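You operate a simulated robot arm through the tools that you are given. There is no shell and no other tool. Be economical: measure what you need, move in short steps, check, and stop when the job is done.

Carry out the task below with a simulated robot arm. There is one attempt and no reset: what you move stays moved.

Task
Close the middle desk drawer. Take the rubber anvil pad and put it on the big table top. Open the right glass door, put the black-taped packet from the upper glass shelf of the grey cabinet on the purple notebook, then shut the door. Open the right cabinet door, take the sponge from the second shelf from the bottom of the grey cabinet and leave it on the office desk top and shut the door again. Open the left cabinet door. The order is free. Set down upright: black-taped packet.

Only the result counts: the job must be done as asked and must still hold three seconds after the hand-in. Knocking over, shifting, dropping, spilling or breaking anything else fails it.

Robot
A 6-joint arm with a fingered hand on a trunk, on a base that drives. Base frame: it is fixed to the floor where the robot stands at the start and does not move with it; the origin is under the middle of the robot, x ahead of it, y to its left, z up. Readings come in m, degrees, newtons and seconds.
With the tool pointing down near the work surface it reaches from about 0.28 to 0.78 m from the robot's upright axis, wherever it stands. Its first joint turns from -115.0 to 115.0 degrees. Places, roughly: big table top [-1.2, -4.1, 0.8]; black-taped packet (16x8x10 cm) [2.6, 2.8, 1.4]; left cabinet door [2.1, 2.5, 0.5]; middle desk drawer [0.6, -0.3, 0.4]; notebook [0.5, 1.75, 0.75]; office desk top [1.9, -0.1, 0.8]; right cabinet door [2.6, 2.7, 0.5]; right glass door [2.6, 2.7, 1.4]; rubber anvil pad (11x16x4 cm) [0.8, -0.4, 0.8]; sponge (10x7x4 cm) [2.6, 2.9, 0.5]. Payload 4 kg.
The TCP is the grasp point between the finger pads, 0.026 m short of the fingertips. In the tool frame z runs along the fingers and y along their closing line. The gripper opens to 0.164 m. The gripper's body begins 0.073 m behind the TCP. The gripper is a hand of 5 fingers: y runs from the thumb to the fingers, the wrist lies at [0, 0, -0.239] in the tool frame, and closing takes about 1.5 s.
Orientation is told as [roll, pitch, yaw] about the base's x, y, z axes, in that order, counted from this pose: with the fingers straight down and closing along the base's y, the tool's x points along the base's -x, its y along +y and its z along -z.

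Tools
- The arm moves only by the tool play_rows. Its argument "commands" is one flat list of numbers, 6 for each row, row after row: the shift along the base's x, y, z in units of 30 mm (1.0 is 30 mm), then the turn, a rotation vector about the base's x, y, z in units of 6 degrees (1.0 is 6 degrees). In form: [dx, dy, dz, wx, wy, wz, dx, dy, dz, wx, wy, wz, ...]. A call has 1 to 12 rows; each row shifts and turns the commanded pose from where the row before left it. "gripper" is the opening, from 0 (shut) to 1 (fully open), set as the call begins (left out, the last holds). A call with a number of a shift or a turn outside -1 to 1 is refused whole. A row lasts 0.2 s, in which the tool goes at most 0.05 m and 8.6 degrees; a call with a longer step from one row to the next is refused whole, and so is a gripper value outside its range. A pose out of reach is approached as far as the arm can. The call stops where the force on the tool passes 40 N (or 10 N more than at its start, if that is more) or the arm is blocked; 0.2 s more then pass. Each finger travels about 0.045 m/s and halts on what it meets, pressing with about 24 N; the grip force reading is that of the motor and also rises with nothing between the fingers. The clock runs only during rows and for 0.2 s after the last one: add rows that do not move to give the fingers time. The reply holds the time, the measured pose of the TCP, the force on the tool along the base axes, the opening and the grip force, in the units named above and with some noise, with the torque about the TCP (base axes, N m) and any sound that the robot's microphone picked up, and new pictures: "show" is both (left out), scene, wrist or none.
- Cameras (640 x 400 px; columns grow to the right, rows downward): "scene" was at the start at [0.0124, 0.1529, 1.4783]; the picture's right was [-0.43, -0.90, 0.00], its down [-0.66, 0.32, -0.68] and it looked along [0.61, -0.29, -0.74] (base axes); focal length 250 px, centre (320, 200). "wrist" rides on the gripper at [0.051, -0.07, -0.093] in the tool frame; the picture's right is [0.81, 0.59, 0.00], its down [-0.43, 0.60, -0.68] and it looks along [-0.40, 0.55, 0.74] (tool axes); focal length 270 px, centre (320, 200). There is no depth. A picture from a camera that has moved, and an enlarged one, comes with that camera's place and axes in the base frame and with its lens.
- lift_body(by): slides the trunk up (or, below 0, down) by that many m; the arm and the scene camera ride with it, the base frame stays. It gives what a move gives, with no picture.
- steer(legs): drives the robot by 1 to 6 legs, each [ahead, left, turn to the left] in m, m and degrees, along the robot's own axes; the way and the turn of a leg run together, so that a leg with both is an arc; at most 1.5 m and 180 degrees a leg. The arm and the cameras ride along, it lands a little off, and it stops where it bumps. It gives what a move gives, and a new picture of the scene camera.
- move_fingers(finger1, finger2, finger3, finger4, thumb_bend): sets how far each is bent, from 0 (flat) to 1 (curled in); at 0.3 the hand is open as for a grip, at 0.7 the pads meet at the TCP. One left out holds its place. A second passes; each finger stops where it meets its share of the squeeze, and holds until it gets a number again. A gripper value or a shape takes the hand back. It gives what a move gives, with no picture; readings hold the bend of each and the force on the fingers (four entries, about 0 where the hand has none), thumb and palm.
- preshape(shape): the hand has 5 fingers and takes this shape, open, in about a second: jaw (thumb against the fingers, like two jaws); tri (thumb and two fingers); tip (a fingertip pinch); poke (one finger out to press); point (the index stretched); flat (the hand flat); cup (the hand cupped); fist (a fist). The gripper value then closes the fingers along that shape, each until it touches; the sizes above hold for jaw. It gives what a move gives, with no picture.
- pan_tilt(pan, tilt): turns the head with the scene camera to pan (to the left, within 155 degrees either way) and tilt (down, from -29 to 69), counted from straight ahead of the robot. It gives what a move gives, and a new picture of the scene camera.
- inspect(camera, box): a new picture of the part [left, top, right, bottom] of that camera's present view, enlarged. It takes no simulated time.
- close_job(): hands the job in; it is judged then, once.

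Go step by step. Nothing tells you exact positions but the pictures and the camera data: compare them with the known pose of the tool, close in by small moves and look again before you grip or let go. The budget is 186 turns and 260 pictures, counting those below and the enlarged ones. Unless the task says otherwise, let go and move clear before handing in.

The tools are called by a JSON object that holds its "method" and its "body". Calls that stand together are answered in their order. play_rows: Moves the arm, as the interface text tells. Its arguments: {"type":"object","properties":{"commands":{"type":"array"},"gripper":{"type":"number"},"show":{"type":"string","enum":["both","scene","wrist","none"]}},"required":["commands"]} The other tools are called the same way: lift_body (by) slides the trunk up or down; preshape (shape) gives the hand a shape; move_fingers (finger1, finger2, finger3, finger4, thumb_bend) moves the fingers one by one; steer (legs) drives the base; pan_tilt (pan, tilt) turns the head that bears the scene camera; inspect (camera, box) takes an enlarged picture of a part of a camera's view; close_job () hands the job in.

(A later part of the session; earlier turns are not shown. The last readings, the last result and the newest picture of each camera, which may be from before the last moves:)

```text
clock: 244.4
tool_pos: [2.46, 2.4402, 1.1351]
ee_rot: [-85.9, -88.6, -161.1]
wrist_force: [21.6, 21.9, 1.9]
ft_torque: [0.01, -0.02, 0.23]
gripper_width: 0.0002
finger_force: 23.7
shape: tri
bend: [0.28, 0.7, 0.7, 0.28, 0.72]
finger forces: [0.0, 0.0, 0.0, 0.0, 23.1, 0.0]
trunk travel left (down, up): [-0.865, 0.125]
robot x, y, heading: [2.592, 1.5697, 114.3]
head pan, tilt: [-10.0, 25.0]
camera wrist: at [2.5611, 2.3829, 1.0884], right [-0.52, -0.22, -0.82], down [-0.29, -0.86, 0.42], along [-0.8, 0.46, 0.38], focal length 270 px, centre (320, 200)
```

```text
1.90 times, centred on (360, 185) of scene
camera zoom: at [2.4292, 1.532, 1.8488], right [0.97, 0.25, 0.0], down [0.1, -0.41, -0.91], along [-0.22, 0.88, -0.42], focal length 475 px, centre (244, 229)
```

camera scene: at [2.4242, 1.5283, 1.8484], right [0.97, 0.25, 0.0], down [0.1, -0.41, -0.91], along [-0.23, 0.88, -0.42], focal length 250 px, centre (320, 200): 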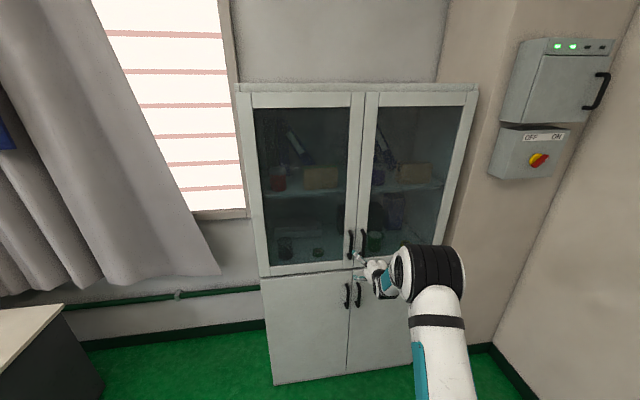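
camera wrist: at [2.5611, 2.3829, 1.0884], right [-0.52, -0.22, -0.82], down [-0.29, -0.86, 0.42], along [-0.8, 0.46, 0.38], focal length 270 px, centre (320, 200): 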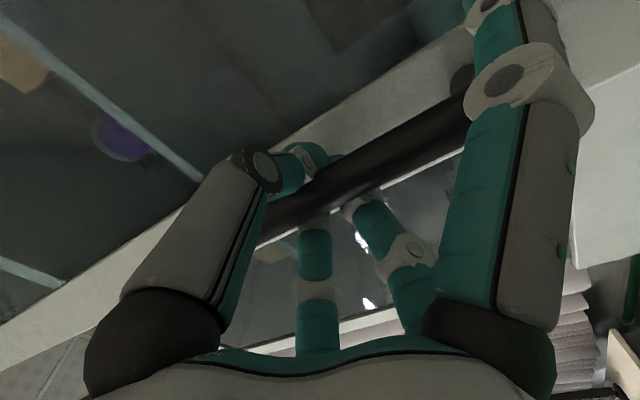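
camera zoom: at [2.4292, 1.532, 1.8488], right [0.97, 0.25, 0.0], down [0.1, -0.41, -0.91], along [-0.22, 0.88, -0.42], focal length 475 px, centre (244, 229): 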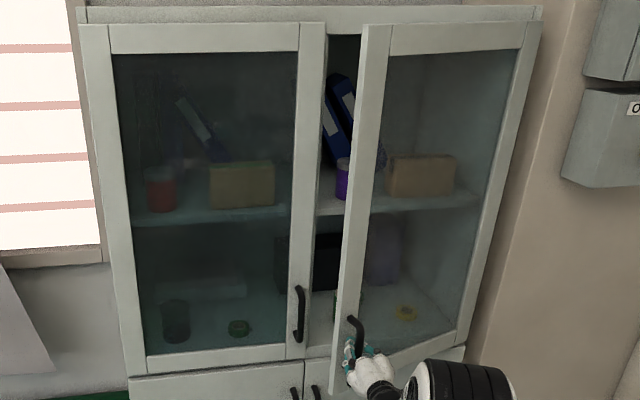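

The door is about 18° open. I continue along the arc a little more.

{"method": "play_rows", "body": {"commands": [0.82, -0.57, 0, 0, 0, 0, 0.86, -0.52, 0, 0, 0, 0, 0.77, -0.53, 0, 0, 0, 0, 0.8, -0.48, 0, 0, 0, 0], "show": "none"}}

{"method": "inspect", "body": {"camera": "scene", "box": [240, 80, 480, 290]}}

```text
clock: 245.4
tool_pos: [2.5522, 2.3756, 1.1365]
ee_rot: [-83.5, -88.5, -163.1]
wrist_force: [6.9, 13.5, 2.1]
ft_torque: [0.02, -0.05, 0.15]
gripper_width: 0.0001
finger_force: 23.8
shape: tri
bend: [0.28, 0.7, 0.7, 0.28, 0.74]
finger forces: [0.1, 0.0, 0.1, 0.0, 13.9, 0.0]
trunk travel left (down, up): [-0.865, 0.125]
robot x, y, heading: [2.5883, 1.5688, 114.7]
head pan, tilt: [-10.0, 25.0]
```

```text
1.90 times, centred on (360, 185) of scene
camera zoom: at [2.4262, 1.5293, 1.8485], right [0.97, 0.25, 0.0], down [0.1, -0.41, -0.91], along [-0.23, 0.88, -0.42], focal length 475 px, centre (244, 229)
```

zoom: 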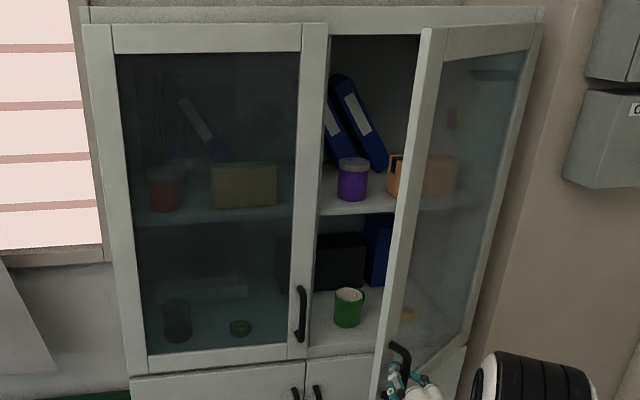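

The door follows well. I continue the arc.

{"method": "play_rows", "body": {"commands": [0.83, -0.43, 0, 0, 0, 0, 0.85, -0.38, 0, 0, 0, 0, 0.87, -0.33, 0, 0, 0, 0, 0.89, -0.28, 0, 0, 0, 0, 0.91, -0.22, 0, 0, 0, 0, 0.92, -0.16, 0, 0, 0, 0], "show": "none"}}

{"method": "inspect", "body": {"camera": "scene", "box": [240, 80, 560, 320]}}

```text
clock: 246.8
tool_pos: [2.7105, 2.3253, 1.134]
ee_rot: [-84.0, -88.5, -162.9]
wrist_force: [1.8, 13.9, 3.1]
ft_torque: [0.01, -0.02, 0.18]
gripper_width: 0.0002
finger_force: 24.2
shape: tri
bend: [0.28, 0.7, 0.7, 0.28, 0.73]
finger forces: [0.0, 0.1, 0.1, 0.0, 12.8, 0.1]
trunk travel left (down, up): [-0.865, 0.125]
robot x, y, heading: [2.5905, 1.5701, 114.4]
head pan, tilt: [-10.0, 25.0]
```

```text
1.67 times, centred on (400, 200) of scene
camera zoom: at [2.4257, 1.5302, 1.8485], right [0.97, 0.25, 0.0], down [0.1, -0.41, -0.91], along [-0.23, 0.88, -0.42], focal length 416 px, centre (187, 200)
```

zoom: 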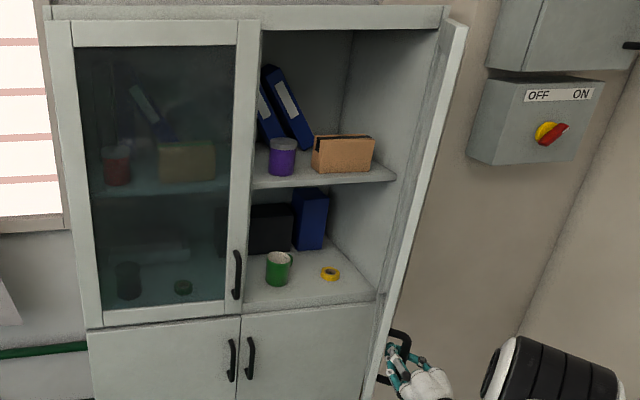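

Open about 52°. Six more rows, then release carefully.

{"method": "play_rows", "body": {"commands": [0.93, -0.11, 0, 0, 0, 0, 0.93, -0.05, 0, 0, 0, 0, 0.93, 0, 0, 0, 0, 0, 0.93, 0.07, 0, 0, 0, 0, 0.92, 0.12, 0, 0, 0, 0, 0.91, 0.18, 0, 0, 0, 0], "show": "wrist"}}

{"method": "inspect", "body": {"camera": "scene", "box": [320, 80, 640, 320]}}

```text
clock: 248.2
tool_pos: [2.8774, 2.329, 1.1314]
ee_rot: [-76.0, -88.6, -170.8]
wrist_force: [-0.8, 5.7, -4.5]
ft_torque: [0.0, -0.01, 0.01]
gripper_width: 0.0
finger_force: 24.0
shape: tri
bend: [0.28, 0.7, 0.7, 0.28, 0.72]
finger forces: [0.1, 1.4, 1.7, 0.1, 0.1, 0.0]
trunk travel left (down, up): [-0.865, 0.125]
robot x, y, heading: [2.5922, 1.5653, 114.2]
head pan, tilt: [-10.0, 25.0]
camera wrist: at [2.9804, 2.2711, 1.0863], right [-0.52, -0.23, -0.82], down [-0.29, -0.86, 0.42], along [-0.8, 0.46, 0.38], focal length 270 px, centre (320, 200)
```

wrist: 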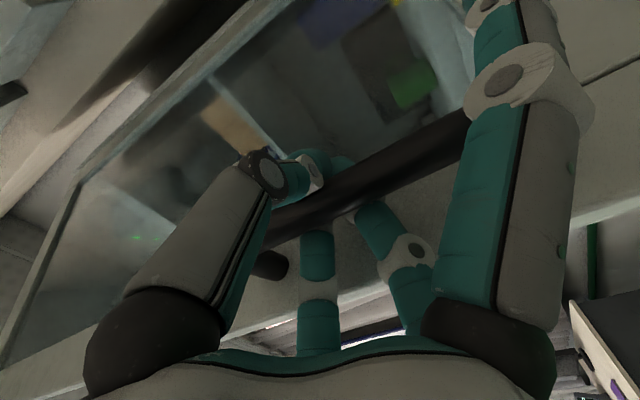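

```text
1.67 times, centred on (480, 200) of scene
camera zoom: at [2.425, 1.5302, 1.8483], right [0.97, 0.25, 0.0], down [0.1, -0.41, -0.91], along [-0.22, 0.88, -0.42], focal length 416 px, centre (53, 200)
```

zoom: 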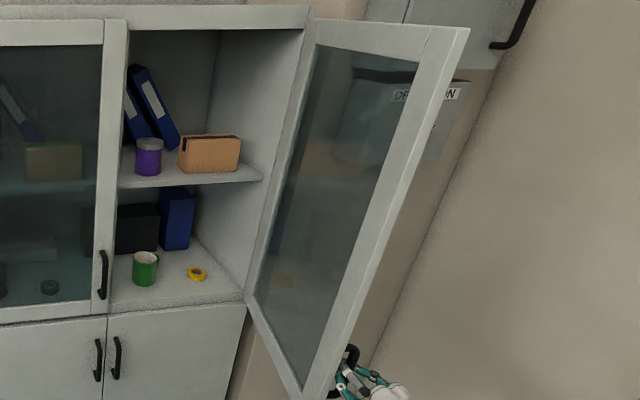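

Door wide open. I release and withdraw straight back.

{"method": "play_rows", "body": {"commands": [0, 0, 0, 0, 0, 0, 0, 0, 0, 0, 0, 0, 0, 0, 0, 0, 0, 0, 0, 0, 0, 0, 0, 0, 0, 0, 0, 0, 0, 0], "gripper": 0.45, "show": "wrist"}}

{"method": "play_rows", "body": {"commands": [0.39, -0.92, 0, 0, 0, 0, 0.39, -0.92, 0, 0, 0, 0, 0.39, -0.92, 0, 0, 0, 0, 0.39, -0.92, 0, 0, 0, 0], "show": "wrist"}}

{"method": "inspect", "body": {"camera": "scene", "box": [320, 80, 640, 320]}}

```text
clock: 249.4
tool_pos: [2.8776, 2.3277, 1.1371]
ee_rot: [-85.5, -88.4, -161.1]
wrist_force: [0.4, -0.1, 0.1]
ft_torque: [0.0, 0.04, 0.03]
gripper_width: 0.0738
finger_force: 0.0
shape: tri
bend: [0.14, 0.39, 0.39, 0.14, 0.7]
finger forces: [0.0, 0.0, 0.0, 0.0, 0.1, 0.1]
trunk travel left (down, up): [-0.865, 0.125]
robot x, y, heading: [2.5924, 1.5725, 114.5]
head pan, tilt: [-10.0, 25.0]
camera wrist: at [2.9792, 2.2712, 1.0895], right [-0.52, -0.23, -0.82], down [-0.29, -0.86, 0.42], along [-0.8, 0.46, 0.38], focal length 270 px, centre (320, 200)
```

wrist: 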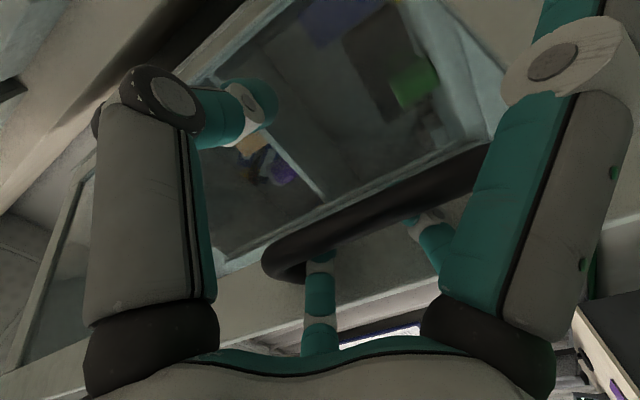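

```text
clock: 250.4
tool_pos: [2.923, 2.2161, 1.1357]
ee_rot: [-80.6, -88.3, -166.2]
wrist_force: [-0.4, -0.7, 0.0]
ft_torque: [0.0, -0.01, 0.01]
gripper_width: 0.0737
finger_force: 0.0
shape: tri
bend: [0.14, 0.39, 0.39, 0.14, 0.7]
finger forces: [0.0, 0.1, 0.0, 0.0, 0.0, 0.0]
trunk travel left (down, up): [-0.865, 0.125]
robot x, y, heading: [2.5906, 1.5719, 114.2]
head pan, tilt: [-10.0, 25.0]
camera wrist: at [3.0251, 2.1594, 1.0897], right [-0.52, -0.23, -0.82], down [-0.29, -0.86, 0.42], along [-0.8, 0.46, 0.38], focal length 270 px, centre (320, 200)
```

wrist: 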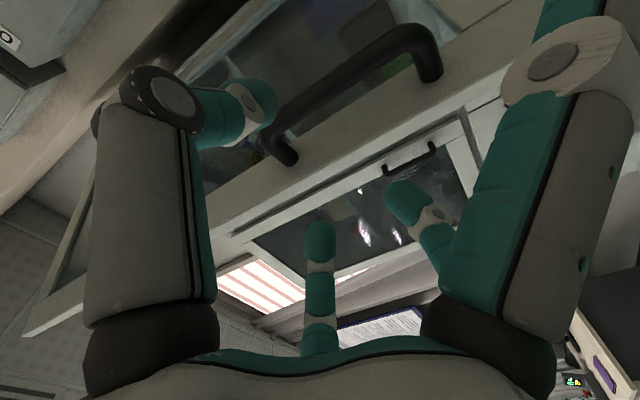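

```text
1.67 times, centred on (480, 200) of scene
camera zoom: at [2.4246, 1.5268, 1.8483], right [0.97, 0.25, 0.0], down [0.1, -0.41, -0.91], along [-0.23, 0.88, -0.42], focal length 416 px, centre (53, 200)
```

zoom: 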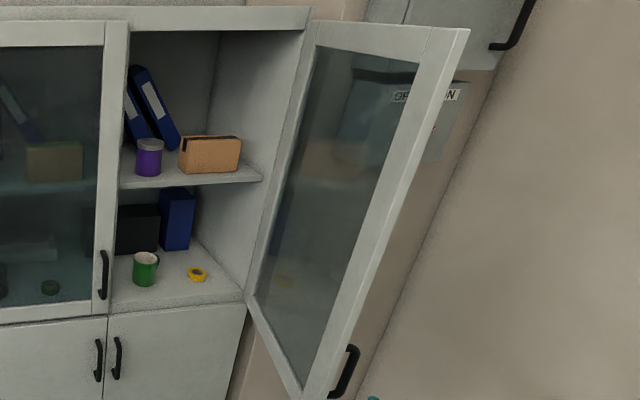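

The door stays open and the hand is free. Zooming on the packet to locate it.

{"method": "inspect", "body": {"camera": "scene", "box": [370, 120, 450, 180]}}

```text
6.67 times, centred on (410, 150) of scene
camera zoom: at [2.4246, 1.5268, 1.8483], right [0.97, 0.25, 0.0], down [0.1, -0.41, -0.91], along [-0.23, 0.88, -0.42], focal length 1664 px, centre (-280, 533)
```

zoom: 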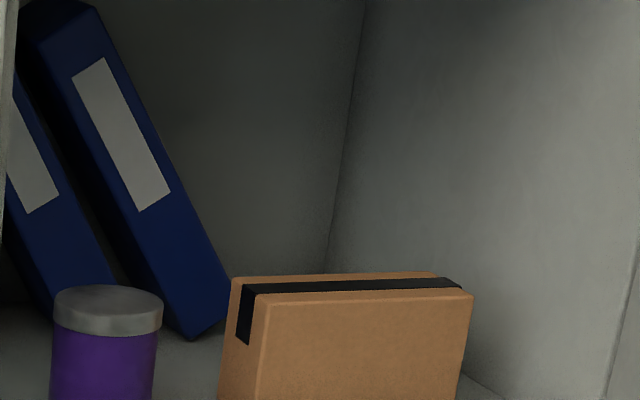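

I raise the trunk to its top both for reach and for a second viewpoint on the packet.

{"method": "lift_body", "body": {"by": 0.12}}

{"method": "pan_tilt", "body": {"pan": -25, "tilt": 25}}

{"method": "inspect", "body": {"camera": "scene", "box": [270, 130, 390, 220]}}

```text
clock: 251.9
tool_pos: [2.9237, 2.2177, 1.2561]
ee_rot: [-78.2, -88.4, -168.6]
wrist_force: [0.6, 0.3, 0.3]
ft_torque: [-0.02, -0.01, -0.02]
gripper_width: 0.0739
finger_force: 0.1
shape: tri
bend: [0.14, 0.39, 0.39, 0.14, 0.7]
finger forces: [0.0, 0.0, 0.0, 0.1, 0.0, 0.0]
trunk travel left (down, up): [-0.985, 0.005]
robot x, y, heading: [2.5878, 1.5658, 114.5]
head pan, tilt: [-10.0, 25.0]
```

```text
clock: 252.7
tool_pos: [2.9222, 2.2172, 1.2555]
ee_rot: [-78.5, -88.4, -168.3]
wrist_force: [0.0, -0.2, -0.2]
ft_torque: [0.01, -0.02, 0.0]
gripper_width: 0.0741
finger_force: 0.0
shape: tri
bend: [0.14, 0.39, 0.39, 0.14, 0.7]
finger forces: [0.0, 0.1, 0.0, 0.0, 0.0, 0.0]
trunk travel left (down, up): [-0.985, 0.005]
robot x, y, heading: [2.5903, 1.5656, 114.4]
head pan, tilt: [-25.0, 25.0]
camera scene: at [2.448, 1.5306, 1.9683], right [1.0, -0.01, 0.0], down [0.0, -0.42, -0.91], along [0.01, 0.91, -0.42], focal length 250 px, centre (320, 200)
```

scene: 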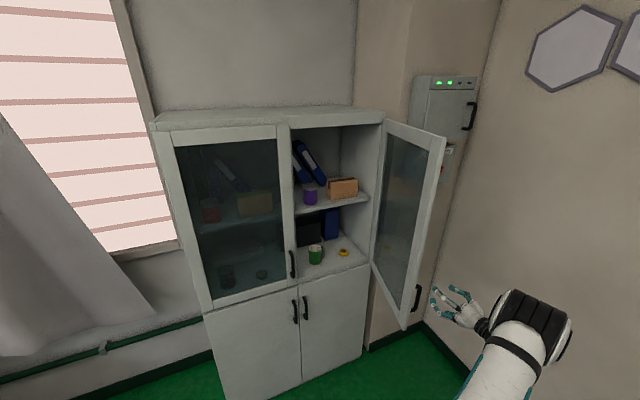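

```text
4.44 times, centred on (330, 175) of scene
camera zoom: at [2.448, 1.5306, 1.9683], right [1.0, -0.01, 0.0], down [0.0, -0.42, -0.91], along [0.01, 0.91, -0.42], focal length 1109 px, centre (276, 311)
```

zoom: 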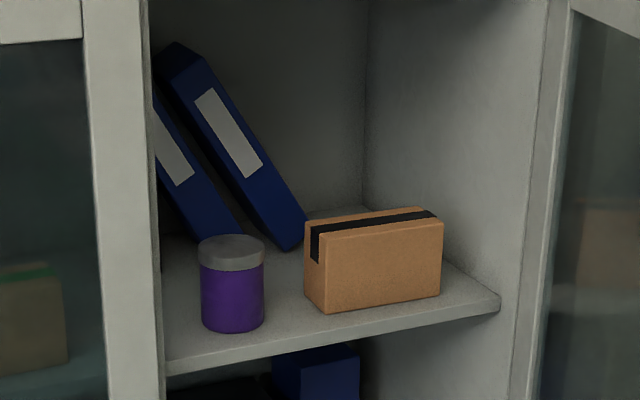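

Now I have a precise fix: packet centre (2.582, 2.848), z 1.387–1.487; purple jar to its left, shelf front at H≈-1.53. I'll grasp from above with a slight tilt, thumb in front. First I re-orient the hand while retracting it.

{"method": "play_rows", "body": {"commands": [-0.92, -0.39, 0.6, -0.894, -0.379, 0, -0.92, -0.39, 0.6, -0.894, -0.379, 0, -0.92, -0.39, 0.6, -0.894, -0.379, 0, -0.92, -0.39, 0.6, -0.894, -0.379, 0, -0.92, -0.39, 0.6, -0.894, -0.379, 0, -0.92, -0.39, 0.6, -0.894, -0.379, 0, -0.92, -0.39, 0.6, -0.894, -0.379, 0, -0.92, -0.39, 0.6, -0.894, -0.379, 0, -0.92, -0.39, 0.6, -0.894, -0.379, 0, -0.92, -0.39, 0.6, -0.894, -0.379, 0, -0.92, -0.39, 0.6, -0.894, -0.379, 0, -0.92, -0.39, 0.6, -0.894, -0.379, 0], "gripper": 1, "show": "none"}}

{"method": "play_rows", "body": {"commands": [0, 0, 0, -0.118, 0.306, -0.9, 0, 0, 0, -0.118, 0.306, -0.9, 0, 0, 0, -0.118, 0.306, -0.9, 0, 0, 0, -0.118, 0.306, -0.9, 0, 0, 0, -0.118, 0.306, -0.9, 0, 0, 0, -0.118, 0.306, -0.9, 0, 0, 0, -0.118, 0.306, -0.9, 0, 0, 0, -0.118, 0.306, -0.9, 0, 0, 0, -0.118, 0.306, -0.9, 0, 0, 0, -0.118, 0.306, -0.9, 0, 0, 0, -0.118, 0.306, -0.9, 0, 0, 0, -0.118, 0.306, -0.9], "show": "scene"}}

```text
clock: 255.3
tool_pos: [2.5988, 2.0743, 1.4662]
ee_rot: [0.6, -20.8, 114.6]
wrist_force: [0.1, -0.8, 0.5]
ft_torque: [-0.01, 0.0, 0.01]
gripper_width: 0.1637
finger_force: 0.1
shape: tri
bend: [0.14, 0.3, 0.3, 0.14, 0.3]
finger forces: [0.0, 0.0, 0.1, 0.0, 0.0, 0.0]
out of reach, approached as far as the arm can: row 12
trunk travel left (down, up): [-0.985, 0.005]
robot x, y, heading: [2.5869, 1.567, 114.4]
head pan, tilt: [-25.0, 25.0]
```

```text
clock: 257.9
tool_pos: [2.6129, 2.0733, 1.4574]
ee_rot: [19.7, -7.7, 44.2]
wrist_force: [-0.2, 0.5, 0.2]
ft_torque: [0.03, 0.01, -0.01]
gripper_width: 0.1639
finger_force: 0.0
shape: tri
bend: [0.14, 0.3, 0.3, 0.14, 0.3]
finger forces: [0.0, 0.0, 0.0, 0.0, 0.0, 0.0]
out of reach, approached as far as the arm can: row 1, 2, 3
trunk travel left (down, up): [-0.985, 0.005]
robot x, y, heading: [2.5898, 1.5691, 114.2]
head pan, tilt: [-25.0, 25.0]
camera scene: at [2.4479, 1.5305, 1.9683], right [1.0, -0.01, 0.0], down [0.0, -0.42, -0.91], along [0.01, 0.91, -0.42], focal length 250 px, centre (320, 200)
```

scene: 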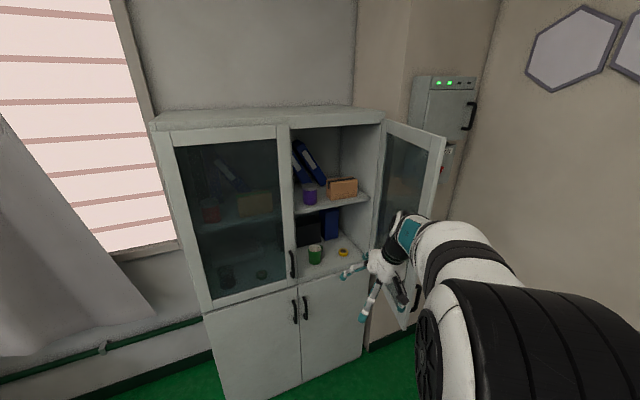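

Good orientation (tilt 21°). I finish the rotation and drive the base closer.

{"method": "play_rows", "body": {"commands": [0, 0, 0, -0.118, 0.306, -0.9, 0, 0, 0, -0.118, 0.306, -0.9, 0, 0, 0, -0.118, 0.306, -0.9, 0, 0, 0, -0.118, 0.306, -0.9], "show": "none"}}

{"method": "steer", "body": {"legs": [[0.4, -0.2, -1]]}}

{"method": "pan_tilt", "body": {"pan": -25, "tilt": 30}}

```text
clock: 258.9
tool_pos: [2.6109, 2.0739, 1.4575]
ee_rot: [21.3, 0.2, 22.5]
wrist_force: [0.4, 0.3, -0.3]
ft_torque: [0.01, -0.01, -0.03]
gripper_width: 0.1639
finger_force: 0.1
shape: tri
bend: [0.14, 0.3, 0.3, 0.14, 0.3]
finger forces: [0.1, 0.0, 0.0, 0.0, 0.0, 0.0]
trunk travel left (down, up): [-0.985, 0.005]
robot x, y, heading: [2.5902, 1.5666, 114.3]
head pan, tilt: [-25.0, 25.0]
```

```text
clock: 261.6
tool_pos: [2.6408, 2.5189, 1.4577]
ee_rot: [21.3, 0.1, 21.5]
wrist_force: [0.3, 0.3, -1.3]
ft_torque: [-0.02, 0.01, 0.01]
gripper_width: 0.1638
finger_force: 0.1
shape: tri
bend: [0.14, 0.3, 0.3, 0.14, 0.3]
finger forces: [0.0, 0.0, 0.1, 0.0, 0.0, 0.1]
trunk travel left (down, up): [-0.985, 0.005]
robot x, y, heading: [2.6118, 2.0152, 113.3]
head pan, tilt: [-25.0, 25.0]
camera scene: at [2.4669, 1.9794, 1.9683], right [1.0, -0.03, 0.0], down [-0.01, -0.42, -0.91], along [0.03, 0.91, -0.42], focal length 250 px, centre (320, 200)
```

scene: 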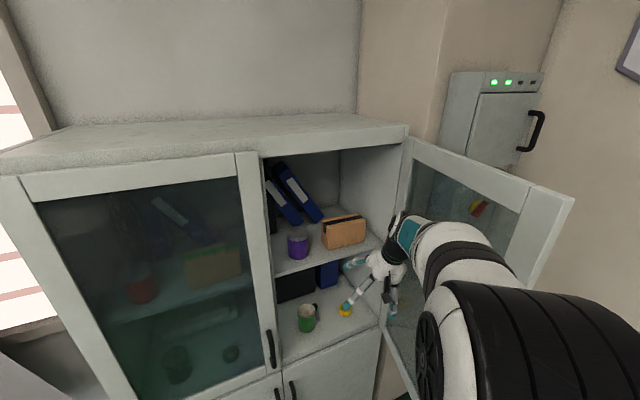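

```text
clock: 262.3
tool_pos: [2.6403, 2.5177, 1.4578]
ee_rot: [21.2, 0.2, 21.4]
wrist_force: [0.5, -0.2, 0.1]
ft_torque: [-0.01, 0.0, 0.02]
gripper_width: 0.1635
finger_force: 0.1
shape: tri
bend: [0.14, 0.3, 0.3, 0.14, 0.3]
finger forces: [0.0, 0.1, 0.0, 0.0, 0.0, 0.0]
trunk travel left (down, up): [-0.985, 0.005]
robot x, y, heading: [2.6091, 2.013, 113.6]
head pan, tilt: [-25.0, 30.0]
camera scene: at [2.4669, 1.9771, 1.9604], right [1.0, -0.03, 0.0], down [-0.01, -0.5, -0.87], along [0.03, 0.87, -0.5], focal length 250 px, centre (320, 200)
```

scene: 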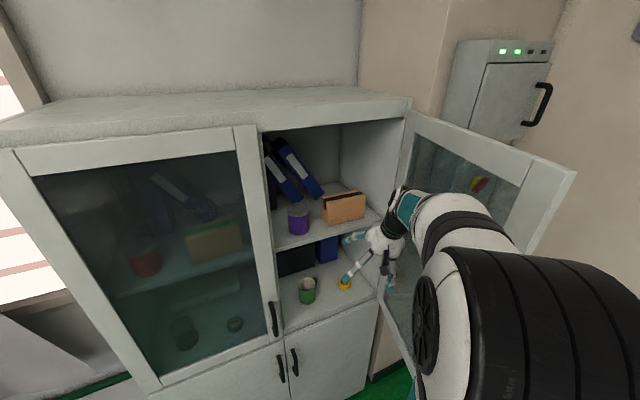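

The hand is in front of the packet. I re-measure from here.

{"method": "inspect", "body": {"camera": "scene", "box": [270, 160, 430, 290]}}

{"method": "inspect", "body": {"camera": "wrist", "box": [0, 0, 640, 400]}}

```text
3.08 times, centred on (350, 225) of scene
camera zoom: at [2.4669, 1.9771, 1.9604], right [1.0, -0.03, 0.0], down [-0.01, -0.5, -0.87], along [0.03, 0.87, -0.5], focal length 768 px, centre (228, 123)
```

zoom: 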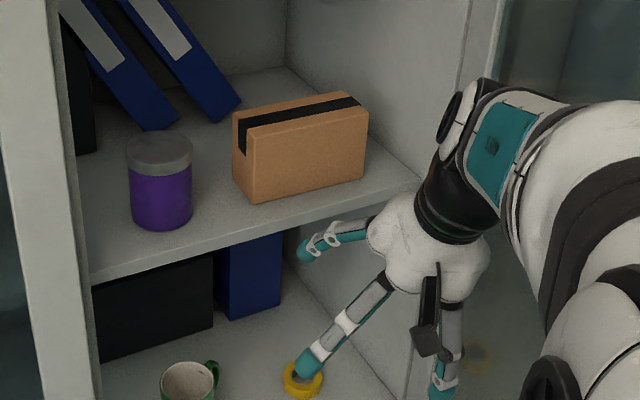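

```text
1.00 times, centred on (320, 200) of wrist (not enlarged: the box is as wide or as high as the picture)
camera zoom: at [2.6295, 2.4082, 1.521], right [-0.95, 0.21, 0.22], down [0.29, 0.45, 0.85], along [0.08, 0.87, -0.49], focal length 270 px, centre (320, 200)
```

zoom: 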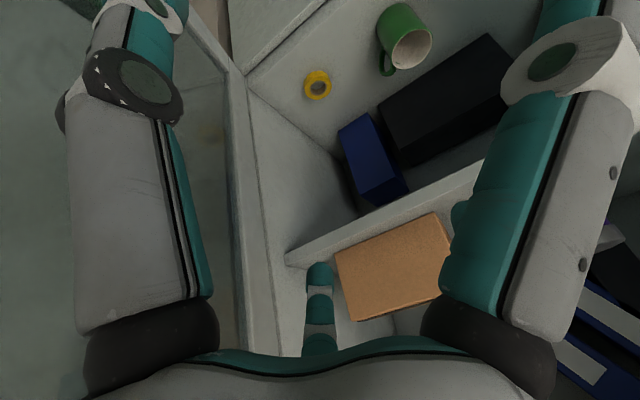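

Triangulating from three views: packet centre ≈ (2.582, 2.809), z ≈ 1.40–1.50, yaw 18°. I raise the hand above its top level first.

{"method": "play_rows", "body": {"commands": [0.3, 0.13, 0.85, -0.06, 0.16, -0.47, 0.3, 0.13, 0.85, 0, 0, 0, 0.3, 0.13, 0.85, 0, 0, 0, 0.3, 0.13, 0, 0, 0, 0, 0.3, 0.13, 0, 0, 0, 0, 0.3, 0.13, 0, 0, 0, 0], "show": "none"}}

{"method": "move_fingers", "body": {"finger1": 0.2, "finger4": 0.2, "finger2": 0.3, "finger3": 0.3, "thumb_bend": 0.3}}

{"method": "inspect", "body": {"camera": "scene", "box": [270, 160, 430, 290]}}

```text
clock: 263.7
tool_pos: [2.6967, 2.5397, 1.5302]
ee_rot: [21.3, 1.3, 18.6]
wrist_force: [0.0, 0.3, 0.1]
ft_torque: [-0.02, 0.02, 0.01]
gripper_width: 0.1638
finger_force: 0.1
shape: tri
bend: [0.14, 0.3, 0.3, 0.14, 0.3]
finger forces: [0.1, 0.0, 0.0, 0.0, 0.1, 0.0]
out of reach, approached as far as the arm can: row 3
trunk travel left (down, up): [-0.985, 0.005]
robot x, y, heading: [2.604, 2.0134, 113.3]
head pan, tilt: [-25.0, 30.0]
```

```text
clock: 264.7
tool_pos: [2.6973, 2.5414, 1.5321]
ee_rot: [21.4, 1.2, 18.7]
wrist_force: [-0.5, 0.4, -0.5]
ft_torque: [0.0, 0.01, 0.02]
gripper_width: 0.099
finger_force: 0.1
shape: fingers
bend: [0.2, 0.3, 0.3, 0.2, 0.3]
finger forces: [0.1, 0.0, 0.0, 0.0, 0.1, 0.0]
trunk travel left (down, up): [-0.985, 0.005]
robot x, y, heading: [2.6082, 2.0135, 113.4]
head pan, tilt: [-25.0, 30.0]
```

```text
3.08 times, centred on (350, 225) of scene
camera zoom: at [2.4669, 1.977, 1.9603], right [1.0, -0.03, 0.0], down [-0.01, -0.5, -0.87], along [0.03, 0.87, -0.5], focal length 768 px, centre (228, 123)
```

zoom: 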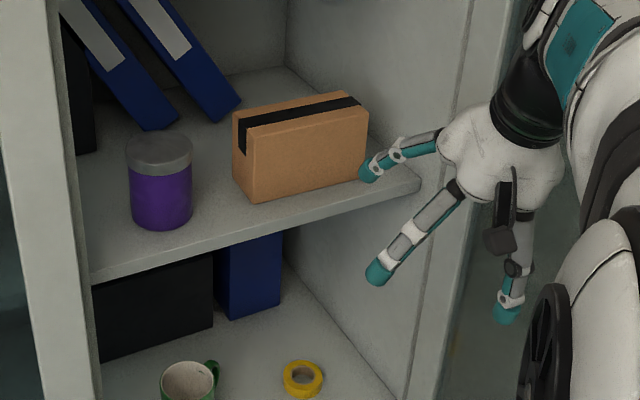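

The hand needs a bit more tilt so the wrist stays outside the cabinet's top edge. I add 6° and move in above the packet.

{"method": "play_rows", "body": {"commands": [0, 0, -0.6, 0.92, 0.39, 0, -0.39, 0.92, 0, 0, 0, 0, -0.39, 0.92, 0, 0, 0, 0, -0.39, 0.92, 0, 0, 0, 0, -0.39, 0.92, 0, 0, 0, 0, -0.39, 0.92, 0, 0, 0, 0], "show": "wrist"}}

{"method": "inspect", "body": {"camera": "scene", "box": [270, 130, 430, 260]}}

```text
clock: 266.1
tool_pos: [2.6372, 2.6815, 1.5118]
ee_rot: [27.3, 1.5, 18.9]
wrist_force: [-0.8, 0.8, -0.2]
ft_torque: [0.0, 0.02, 0.0]
gripper_width: 0.0991
finger_force: 0.1
shape: fingers
bend: [0.2, 0.3, 0.3, 0.2, 0.3]
finger forces: [0.0, 0.1, 0.0, 0.0, 0.0, 0.0]
trunk travel left (down, up): [-0.985, 0.005]
robot x, y, heading: [2.6092, 2.0153, 113.5]
head pan, tilt: [-25.0, 30.0]
camera wrist: at [2.6241, 2.5675, 1.5664], right [-0.93, 0.23, 0.29], down [0.36, 0.35, 0.86], along [0.1, 0.91, -0.41], focal length 270 px, centre (320, 200)
```

wrist: 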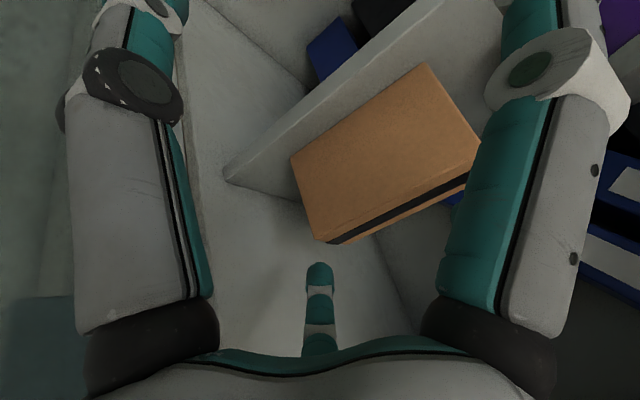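

```text
3.08 times, centred on (350, 195) of scene
camera zoom: at [2.4666, 1.9791, 1.9604], right [1.0, -0.03, 0.0], down [-0.01, -0.5, -0.87], along [0.03, 0.87, -0.5], focal length 768 px, centre (228, 215)
```

zoom: 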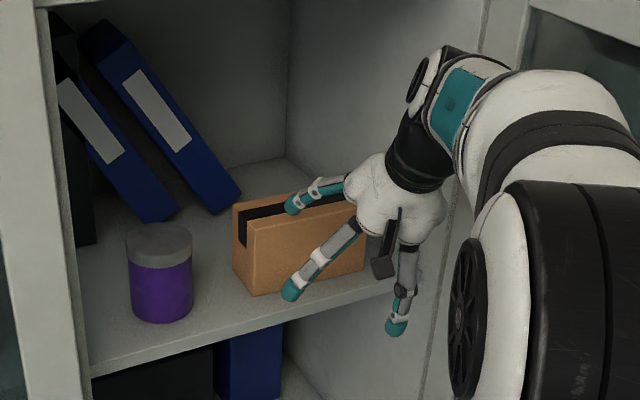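

Alignment confirmed. I move the remaining 12 cm in.

{"method": "play_rows", "body": {"commands": [-0.39, 0.92, 0, 0, 0, 0, -0.39, 0.92, 0, 0, 0, 0, -0.39, 0.92, 0, 0, 0, 0, -0.39, 0.92, 0, 0, 0, 0], "show": "wrist"}}

{"method": "inspect", "body": {"camera": "scene", "box": [270, 130, 430, 260]}}

```text
clock: 267.1
tool_pos: [2.6006, 2.7863, 1.5079]
ee_rot: [28.0, 2.4, 19.3]
wrist_force: [0.0, 1.1, 0.2]
ft_torque: [-0.01, 0.0, 0.0]
gripper_width: 0.0992
finger_force: 0.1
shape: fingers
bend: [0.2, 0.3, 0.3, 0.2, 0.3]
finger forces: [0.1, 0.0, 0.1, 0.1, 0.0, 0.0]
out of reach, approached as far as the arm can: row 3, 4
trunk travel left (down, up): [-0.985, 0.005]
robot x, y, heading: [2.6121, 2.0115, 113.3]
head pan, tilt: [-25.0, 30.0]
camera wrist: at [2.5899, 2.6706, 1.5614], right [-0.92, 0.23, 0.31], down [0.38, 0.35, 0.86], along [0.08, 0.91, -0.41], focal length 270 px, centre (320, 200)
```

wrist: 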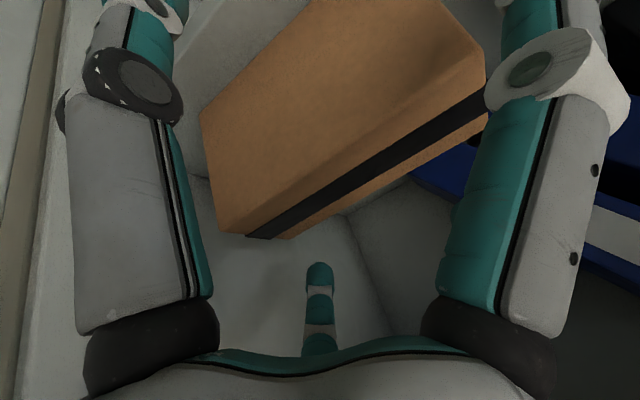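

```text
3.08 times, centred on (350, 195) of scene
camera zoom: at [2.4665, 1.9794, 1.9604], right [1.0, -0.03, 0.0], down [-0.01, -0.5, -0.87], along [0.03, 0.86, -0.5], focal length 768 px, centre (228, 215)
```

zoom: 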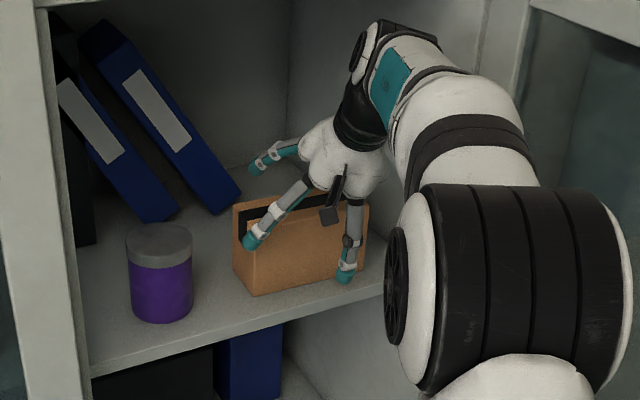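

Reach limit nearly met, and finger 1 is too close to the packet's left end. I spread fingers 1 and 4 a bit and look.

{"method": "move_fingers", "body": {"finger1": 0.1, "finger4": 0.12}}

{"method": "steer", "body": {"legs": [[0.035, 0.008, 0]]}}

{"method": "inspect", "body": {"camera": "scene", "box": [280, 140, 400, 230]}}

{"method": "inspect", "body": {"camera": "wrist", "box": [0, 0, 640, 400]}}

```text
clock: 268.1
tool_pos: [2.6008, 2.783, 1.5089]
ee_rot: [27.9, 2.4, 19.3]
wrist_force: [0.8, -0.1, -0.3]
ft_torque: [-0.03, 0.0, 0.01]
gripper_width: 0.1072
finger_force: 0.1
shape: fingers
bend: [0.1, 0.3, 0.3, 0.12, 0.3]
finger forces: [0.0, 0.0, 0.1, 0.1, 0.0, 0.0]
trunk travel left (down, up): [-0.985, 0.005]
robot x, y, heading: [2.6093, 2.0148, 113.5]
head pan, tilt: [-25.0, 30.0]
```

```text
clock: 268.9
tool_pos: [2.5806, 2.8108, 1.5086]
ee_rot: [28.0, 2.4, 19.3]
wrist_force: [-0.9, 0.8, -0.5]
ft_torque: [0.01, -0.05, 0.0]
gripper_width: 0.1075
finger_force: 0.1
shape: fingers
bend: [0.1, 0.3, 0.3, 0.12, 0.3]
finger forces: [0.0, 0.0, 0.0, 0.0, 0.1, 0.0]
trunk travel left (down, up): [-0.985, 0.005]
robot x, y, heading: [2.5877, 2.0393, 113.5]
head pan, tilt: [-25.0, 30.0]
camera scene: at [2.4458, 2.0059, 1.9603], right [1.0, -0.03, 0.0], down [-0.01, -0.5, -0.87], along [0.03, 0.87, -0.5], focal length 250 px, centre (320, 200)
```

scene: 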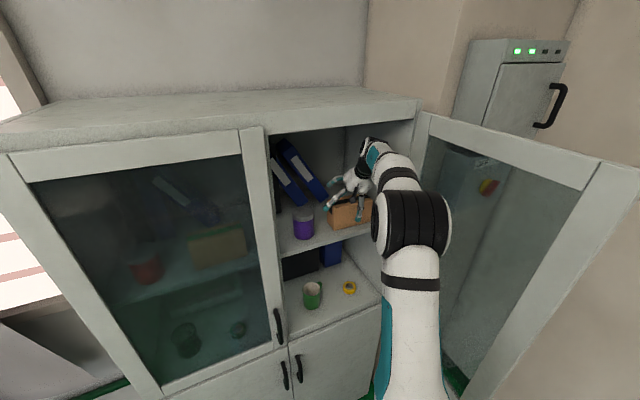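

```text
4.44 times, centred on (340, 185) of scene
camera zoom: at [2.4458, 2.0059, 1.9603], right [1.0, -0.03, 0.0], down [-0.01, -0.5, -0.87], along [0.03, 0.87, -0.5], focal length 1109 px, centre (231, 267)
```

zoom: 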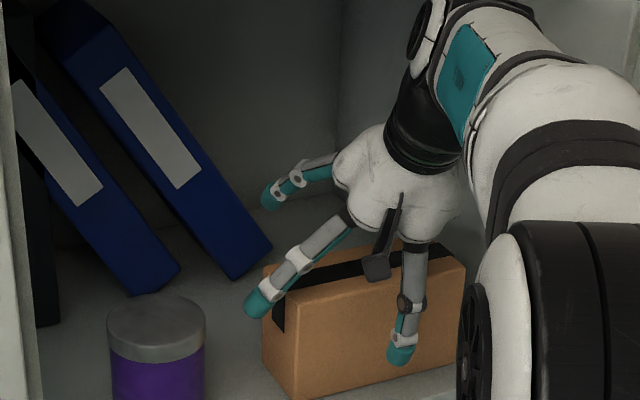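

```text
1.00 times, centred on (320, 200) of wrist (not enlarged: the box is as wide or as high as the picture)
camera zoom: at [2.5693, 2.6971, 1.5621], right [-0.92, 0.23, 0.31], down [0.38, 0.35, 0.86], along [0.08, 0.91, -0.41], focal length 270 px, centre (320, 200)
```

zoom: 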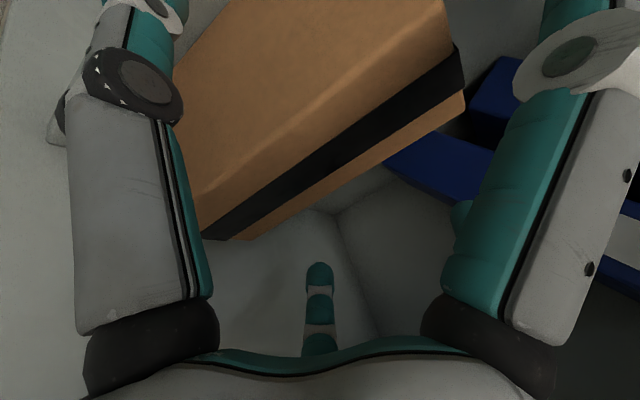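

Positions look right: thumb in front, fingers 2–3 behind, 1 and 4 beside the ends. I descend about 5 cm.

{"method": "play_rows", "body": {"commands": [0.04, -0.09, -0.6, 0, 0, 0, 0.04, -0.09, -0.6, 0, 0, 0, 0.04, -0.09, -0.6, 0, 0, 0], "show": "wrist"}}

{"method": "inspect", "body": {"camera": "scene", "box": [280, 140, 400, 230]}}

```text
clock: 269.7
tool_pos: [2.584, 2.8028, 1.4552]
ee_rot: [28.0, 2.5, 19.3]
wrist_force: [-0.5, 1.3, 1.1]
ft_torque: [-0.01, 0.01, 0.08]
gripper_width: 0.1071
finger_force: 1.1
shape: fingers
bend: [0.1, 0.3, 0.29, 0.12, 0.3]
finger forces: [0.1, 0.0, 1.3, 0.1, 0.0, 0.1]
trunk travel left (down, up): [-0.985, 0.005]
robot x, y, heading: [2.5868, 2.0471, 113.1]
head pan, tilt: [-25.0, 30.0]
camera wrist: at [2.5732, 2.6876, 1.5087], right [-0.92, 0.23, 0.31], down [0.38, 0.35, 0.86], along [0.08, 0.91, -0.41], focal length 270 px, centre (320, 200)
```

wrist: 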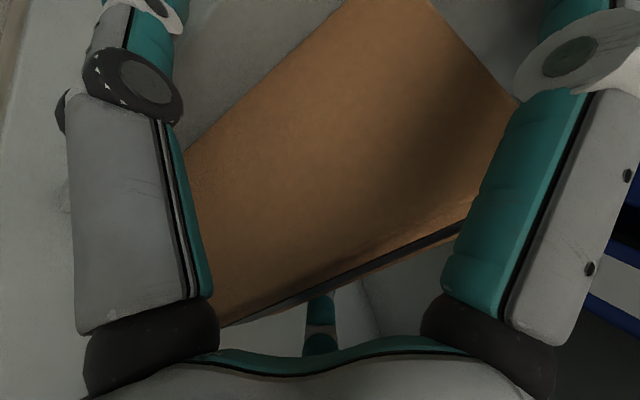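

```text
4.44 times, centred on (340, 185) of scene
camera zoom: at [2.4466, 2.0049, 1.9604], right [1.0, -0.03, 0.0], down [-0.01, -0.5, -0.87], along [0.03, 0.87, -0.5], focal length 1109 px, centre (231, 267)
```

zoom: 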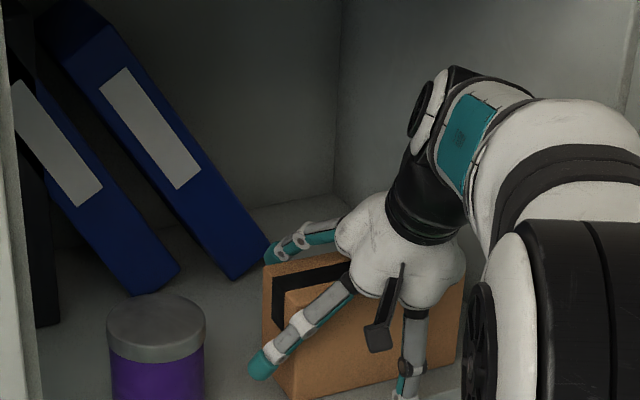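

Slight contact at finger 3 with the packet's back — good. I close fingers 2, 3 and the thumb.

{"method": "move_fingers", "body": {"finger2": 0.8, "finger3": 0.8, "thumb_bend": 0.8}}

{"method": "inspect", "body": {"camera": "scene", "box": [280, 140, 400, 230]}}

{"method": "inspect", "body": {"camera": "wrist", "box": [0, 0, 640, 400]}}

```text
clock: 270.7
tool_pos: [2.5843, 2.8017, 1.4575]
ee_rot: [28.2, 2.5, 19.3]
wrist_force: [3.1, -1.7, 17.9]
ft_torque: [-0.65, -0.34, 0.14]
gripper_width: 0.0973
finger_force: 20.5
shape: fingers
bend: [0.1, 0.37, 0.32, 0.12, 0.52]
finger forces: [0.1, 11.1, 11.1, 0.0, 18.5, 0.0]
trunk travel left (down, up): [-0.985, 0.005]
robot x, y, heading: [2.587, 2.0402, 113.1]
head pan, tilt: [-25.0, 30.0]
```

```text
4.44 times, centred on (340, 185) of scene
camera zoom: at [2.4468, 2.0023, 1.9604], right [1.0, -0.03, 0.0], down [-0.01, -0.5, -0.87], along [0.03, 0.87, -0.5], focal length 1109 px, centre (231, 267)
```

zoom: 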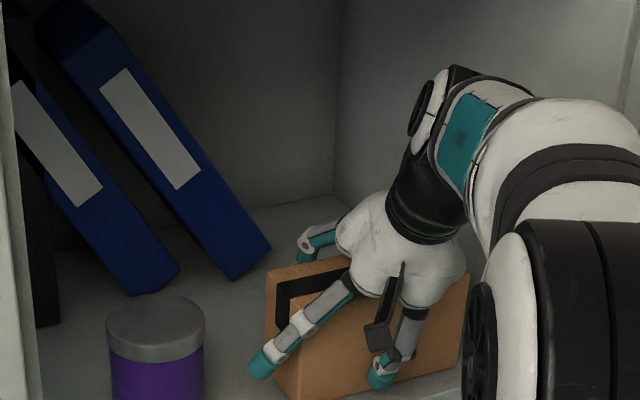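

```text
1.00 times, centred on (320, 200) of wrist (not enlarged: the box is as wide or as high as the picture)
camera zoom: at [2.5736, 2.6856, 1.5103], right [-0.92, 0.23, 0.31], down [0.38, 0.35, 0.86], along [0.08, 0.91, -0.41], focal length 270 px, centre (320, 200)
```

zoom: 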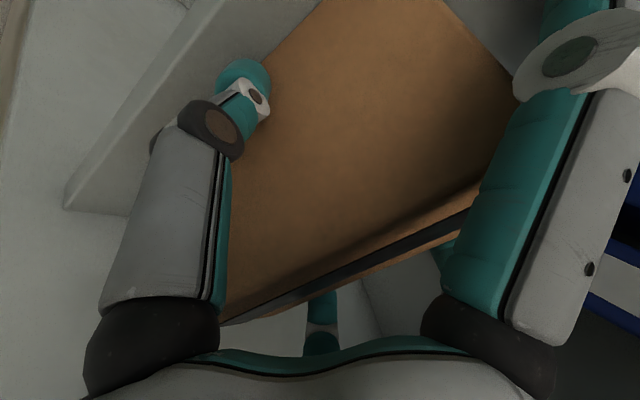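

The grip holds with 11+11 N against 18 N. I lift gently.

{"method": "play_rows", "body": {"commands": [0, 0, 0.4, 0, 0, 0, 0, 0, 0.4, 0, 0, 0, 0, 0, 0.4, 0, 0, 0], "show": "wrist"}}

{"method": "inspect", "body": {"camera": "scene", "box": [280, 140, 400, 230]}}

```text
clock: 271.5
tool_pos: [2.5831, 2.8032, 1.4896]
ee_rot: [27.9, 2.5, 19.3]
wrist_force: [0.5, 1.2, -2.7]
ft_torque: [-0.03, 0.01, 0.02]
gripper_width: 0.0962
finger_force: 8.1
shape: fingers
bend: [0.1, 0.39, 0.35, 0.12, 0.55]
finger forces: [0.0, 4.7, 3.2, 0.0, 8.4, 0.0]
trunk travel left (down, up): [-0.985, 0.005]
robot x, y, heading: [2.5908, 2.0422, 113.2]
head pan, tilt: [-25.0, 30.0]
camera wrist: at [2.5722, 2.689, 1.5433], right [-0.92, 0.23, 0.31], down [0.38, 0.35, 0.86], along [0.08, 0.91, -0.41], focal length 270 px, centre (320, 200)
```

wrist: 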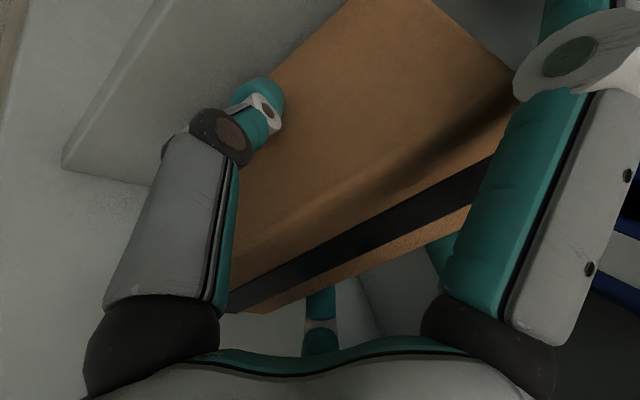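

```text
4.44 times, centred on (340, 185) of scene
camera zoom: at [2.4461, 2.0059, 1.9603], right [1.0, -0.03, 0.0], down [-0.01, -0.5, -0.87], along [0.03, 0.87, -0.5], focal length 1109 px, centre (231, 267)
```

zoom: 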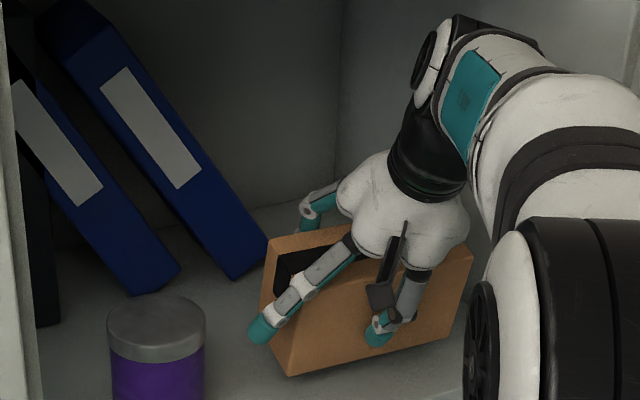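

The packet tips a bit to the left; the finger hold is weak. I set it back down and regrip with the stronger jaw command.

{"method": "play_rows", "body": {"commands": [0, 0, -0.4, 0, 0, 0, 0, 0, -0.4, 0, 0, 0, 0, 0, -0.35, 0, 0, 0], "show": "none"}}

{"method": "move_fingers", "body": {"finger2": 0.3, "finger3": 0.3, "thumb_bend": 0.3}}

{"method": "inspect", "body": {"camera": "scene", "box": [280, 140, 400, 230]}}

{"method": "inspect", "body": {"camera": "wrist", "box": [0, 0, 640, 400]}}

```text
clock: 272.3
tool_pos: [2.5839, 2.8016, 1.4629]
ee_rot: [28.7, 2.2, 19.2]
wrist_force: [0.2, -0.8, 29.5]
ft_torque: [-0.3, -0.14, 0.03]
gripper_width: 0.0957
finger_force: 18.0
shape: fingers
bend: [0.1, 0.37, 0.33, 0.12, 0.57]
finger forces: [0.0, 11.8, 11.6, 0.1, 13.4, 0.0]
trunk travel left (down, up): [-0.985, 0.005]
robot x, y, heading: [2.5938, 2.0387, 113.6]
head pan, tilt: [-25.0, 30.0]
```

```text
clock: 273.3
tool_pos: [2.5832, 2.8023, 1.4552]
ee_rot: [28.0, 2.5, 19.2]
wrist_force: [-1.8, 1.1, -0.1]
ft_torque: [-0.02, -0.03, 0.04]
gripper_width: 0.1074
finger_force: 0.9
shape: fingers
bend: [0.1, 0.3, 0.3, 0.12, 0.3]
finger forces: [0.0, 0.1, 0.6, 0.0, 0.0, 0.0]
trunk travel left (down, up): [-0.985, 0.005]
robot x, y, heading: [2.5918, 2.0428, 113.3]
head pan, tilt: [-25.0, 30.0]
```

```text
4.44 times, centred on (340, 185) of scene
camera zoom: at [2.4462, 2.0052, 1.9603], right [1.0, -0.03, 0.0], down [-0.01, -0.5, -0.87], along [0.03, 0.87, -0.5], focal length 1109 px, centre (231, 267)
```

zoom: 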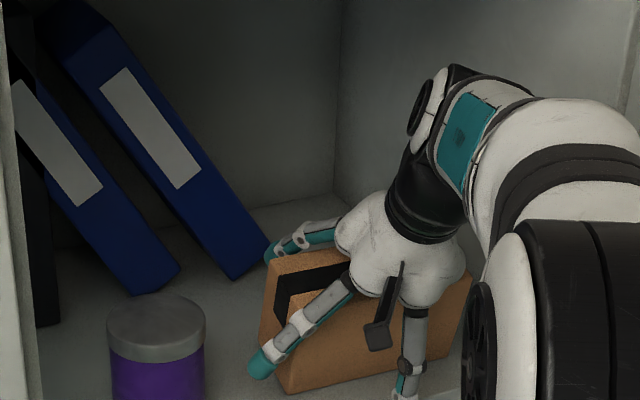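

```text
1.00 times, centred on (320, 200) of wrist (not enlarged: the box is as wide or as high as the picture)
camera zoom: at [2.5727, 2.6879, 1.5096], right [-0.92, 0.23, 0.31], down [0.38, 0.35, 0.86], along [0.08, 0.91, -0.41], focal length 270 px, centre (320, 200)
```

zoom: 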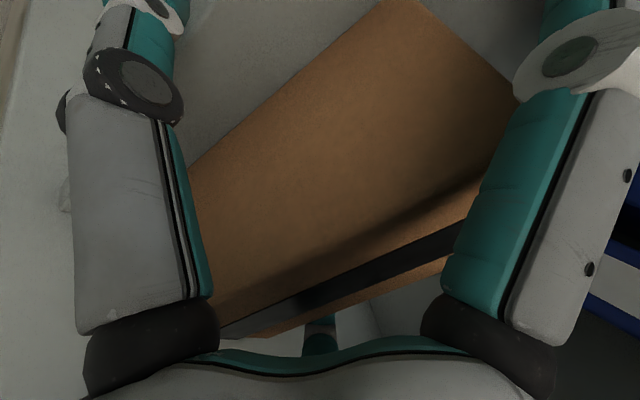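

The packet is standing again. I regrip with the tri shape and the full jaw force.

{"method": "preshape", "body": {"shape": "tri"}}

{"method": "play_rows", "body": {"commands": [0, 0, 0, 0, 0, 0, 0, 0, 0, 0, 0, 0, 0, 0, 0, 0, 0, 0, 0, 0, 0, 0, 0, 0, 0, 0, 0, 0, 0, 0, 0, 0, 0, 0, 0, 0, 0, 0, 0, 0, 0, 0], "gripper": 0, "show": "wrist"}}

{"method": "inspect", "body": {"camera": "scene", "box": [280, 140, 400, 230]}}

```text
clock: 274.2
tool_pos: [2.5845, 2.8032, 1.456]
ee_rot: [28.0, 2.4, 19.3]
wrist_force: [-0.7, 0.0, -0.2]
ft_torque: [-0.04, -0.02, 0.06]
gripper_width: 0.1641
finger_force: 0.0
shape: tri
bend: [0.14, 0.3, 0.3, 0.14, 0.3]
finger forces: [0.3, 0.0, 0.7, 0.0, 0.0, 0.1]
trunk travel left (down, up): [-0.985, 0.005]
robot x, y, heading: [2.5912, 2.0419, 113.3]
head pan, tilt: [-25.0, 30.0]
```

```text
clock: 275.8
tool_pos: [2.5842, 2.8014, 1.4565]
ee_rot: [28.1, 2.5, 19.3]
wrist_force: [0.9, -4.2, 3.9]
ft_torque: [-0.34, -0.03, 0.02]
gripper_width: 0.0734
finger_force: 24.4
shape: tri
bend: [0.14, 0.32, 0.31, 0.17, 0.7]
finger forces: [0.6, 14.3, 13.4, 1.0, 27.1, 0.1]
trunk travel left (down, up): [-0.985, 0.005]
robot x, y, heading: [2.5892, 2.0449, 113.2]
head pan, tilt: [-25.0, 30.0]
camera wrist: at [2.573, 2.6872, 1.5105], right [-0.92, 0.23, 0.31], down [0.38, 0.35, 0.86], along [0.08, 0.91, -0.41], focal length 270 px, centre (320, 200)
```

wrist: 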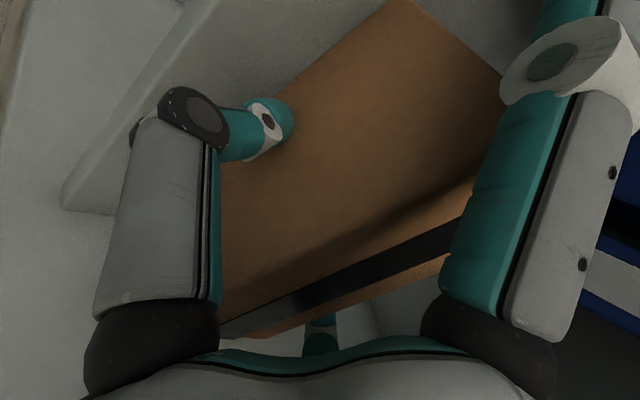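

```text
4.44 times, centred on (340, 185) of scene
camera zoom: at [2.4465, 2.0042, 1.9604], right [1.0, -0.03, 0.0], down [-0.01, -0.5, -0.87], along [0.03, 0.87, -0.5], focal length 1109 px, centre (231, 267)
```

zoom: 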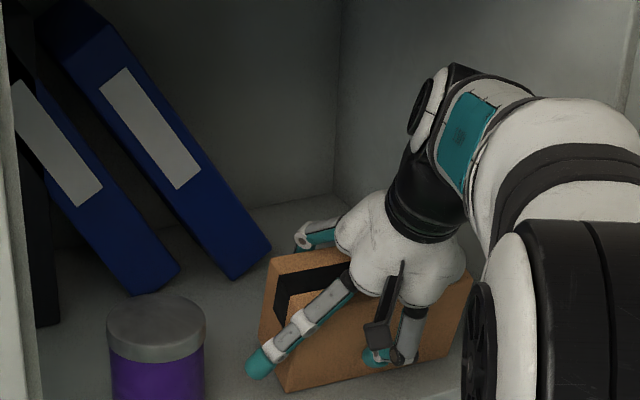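

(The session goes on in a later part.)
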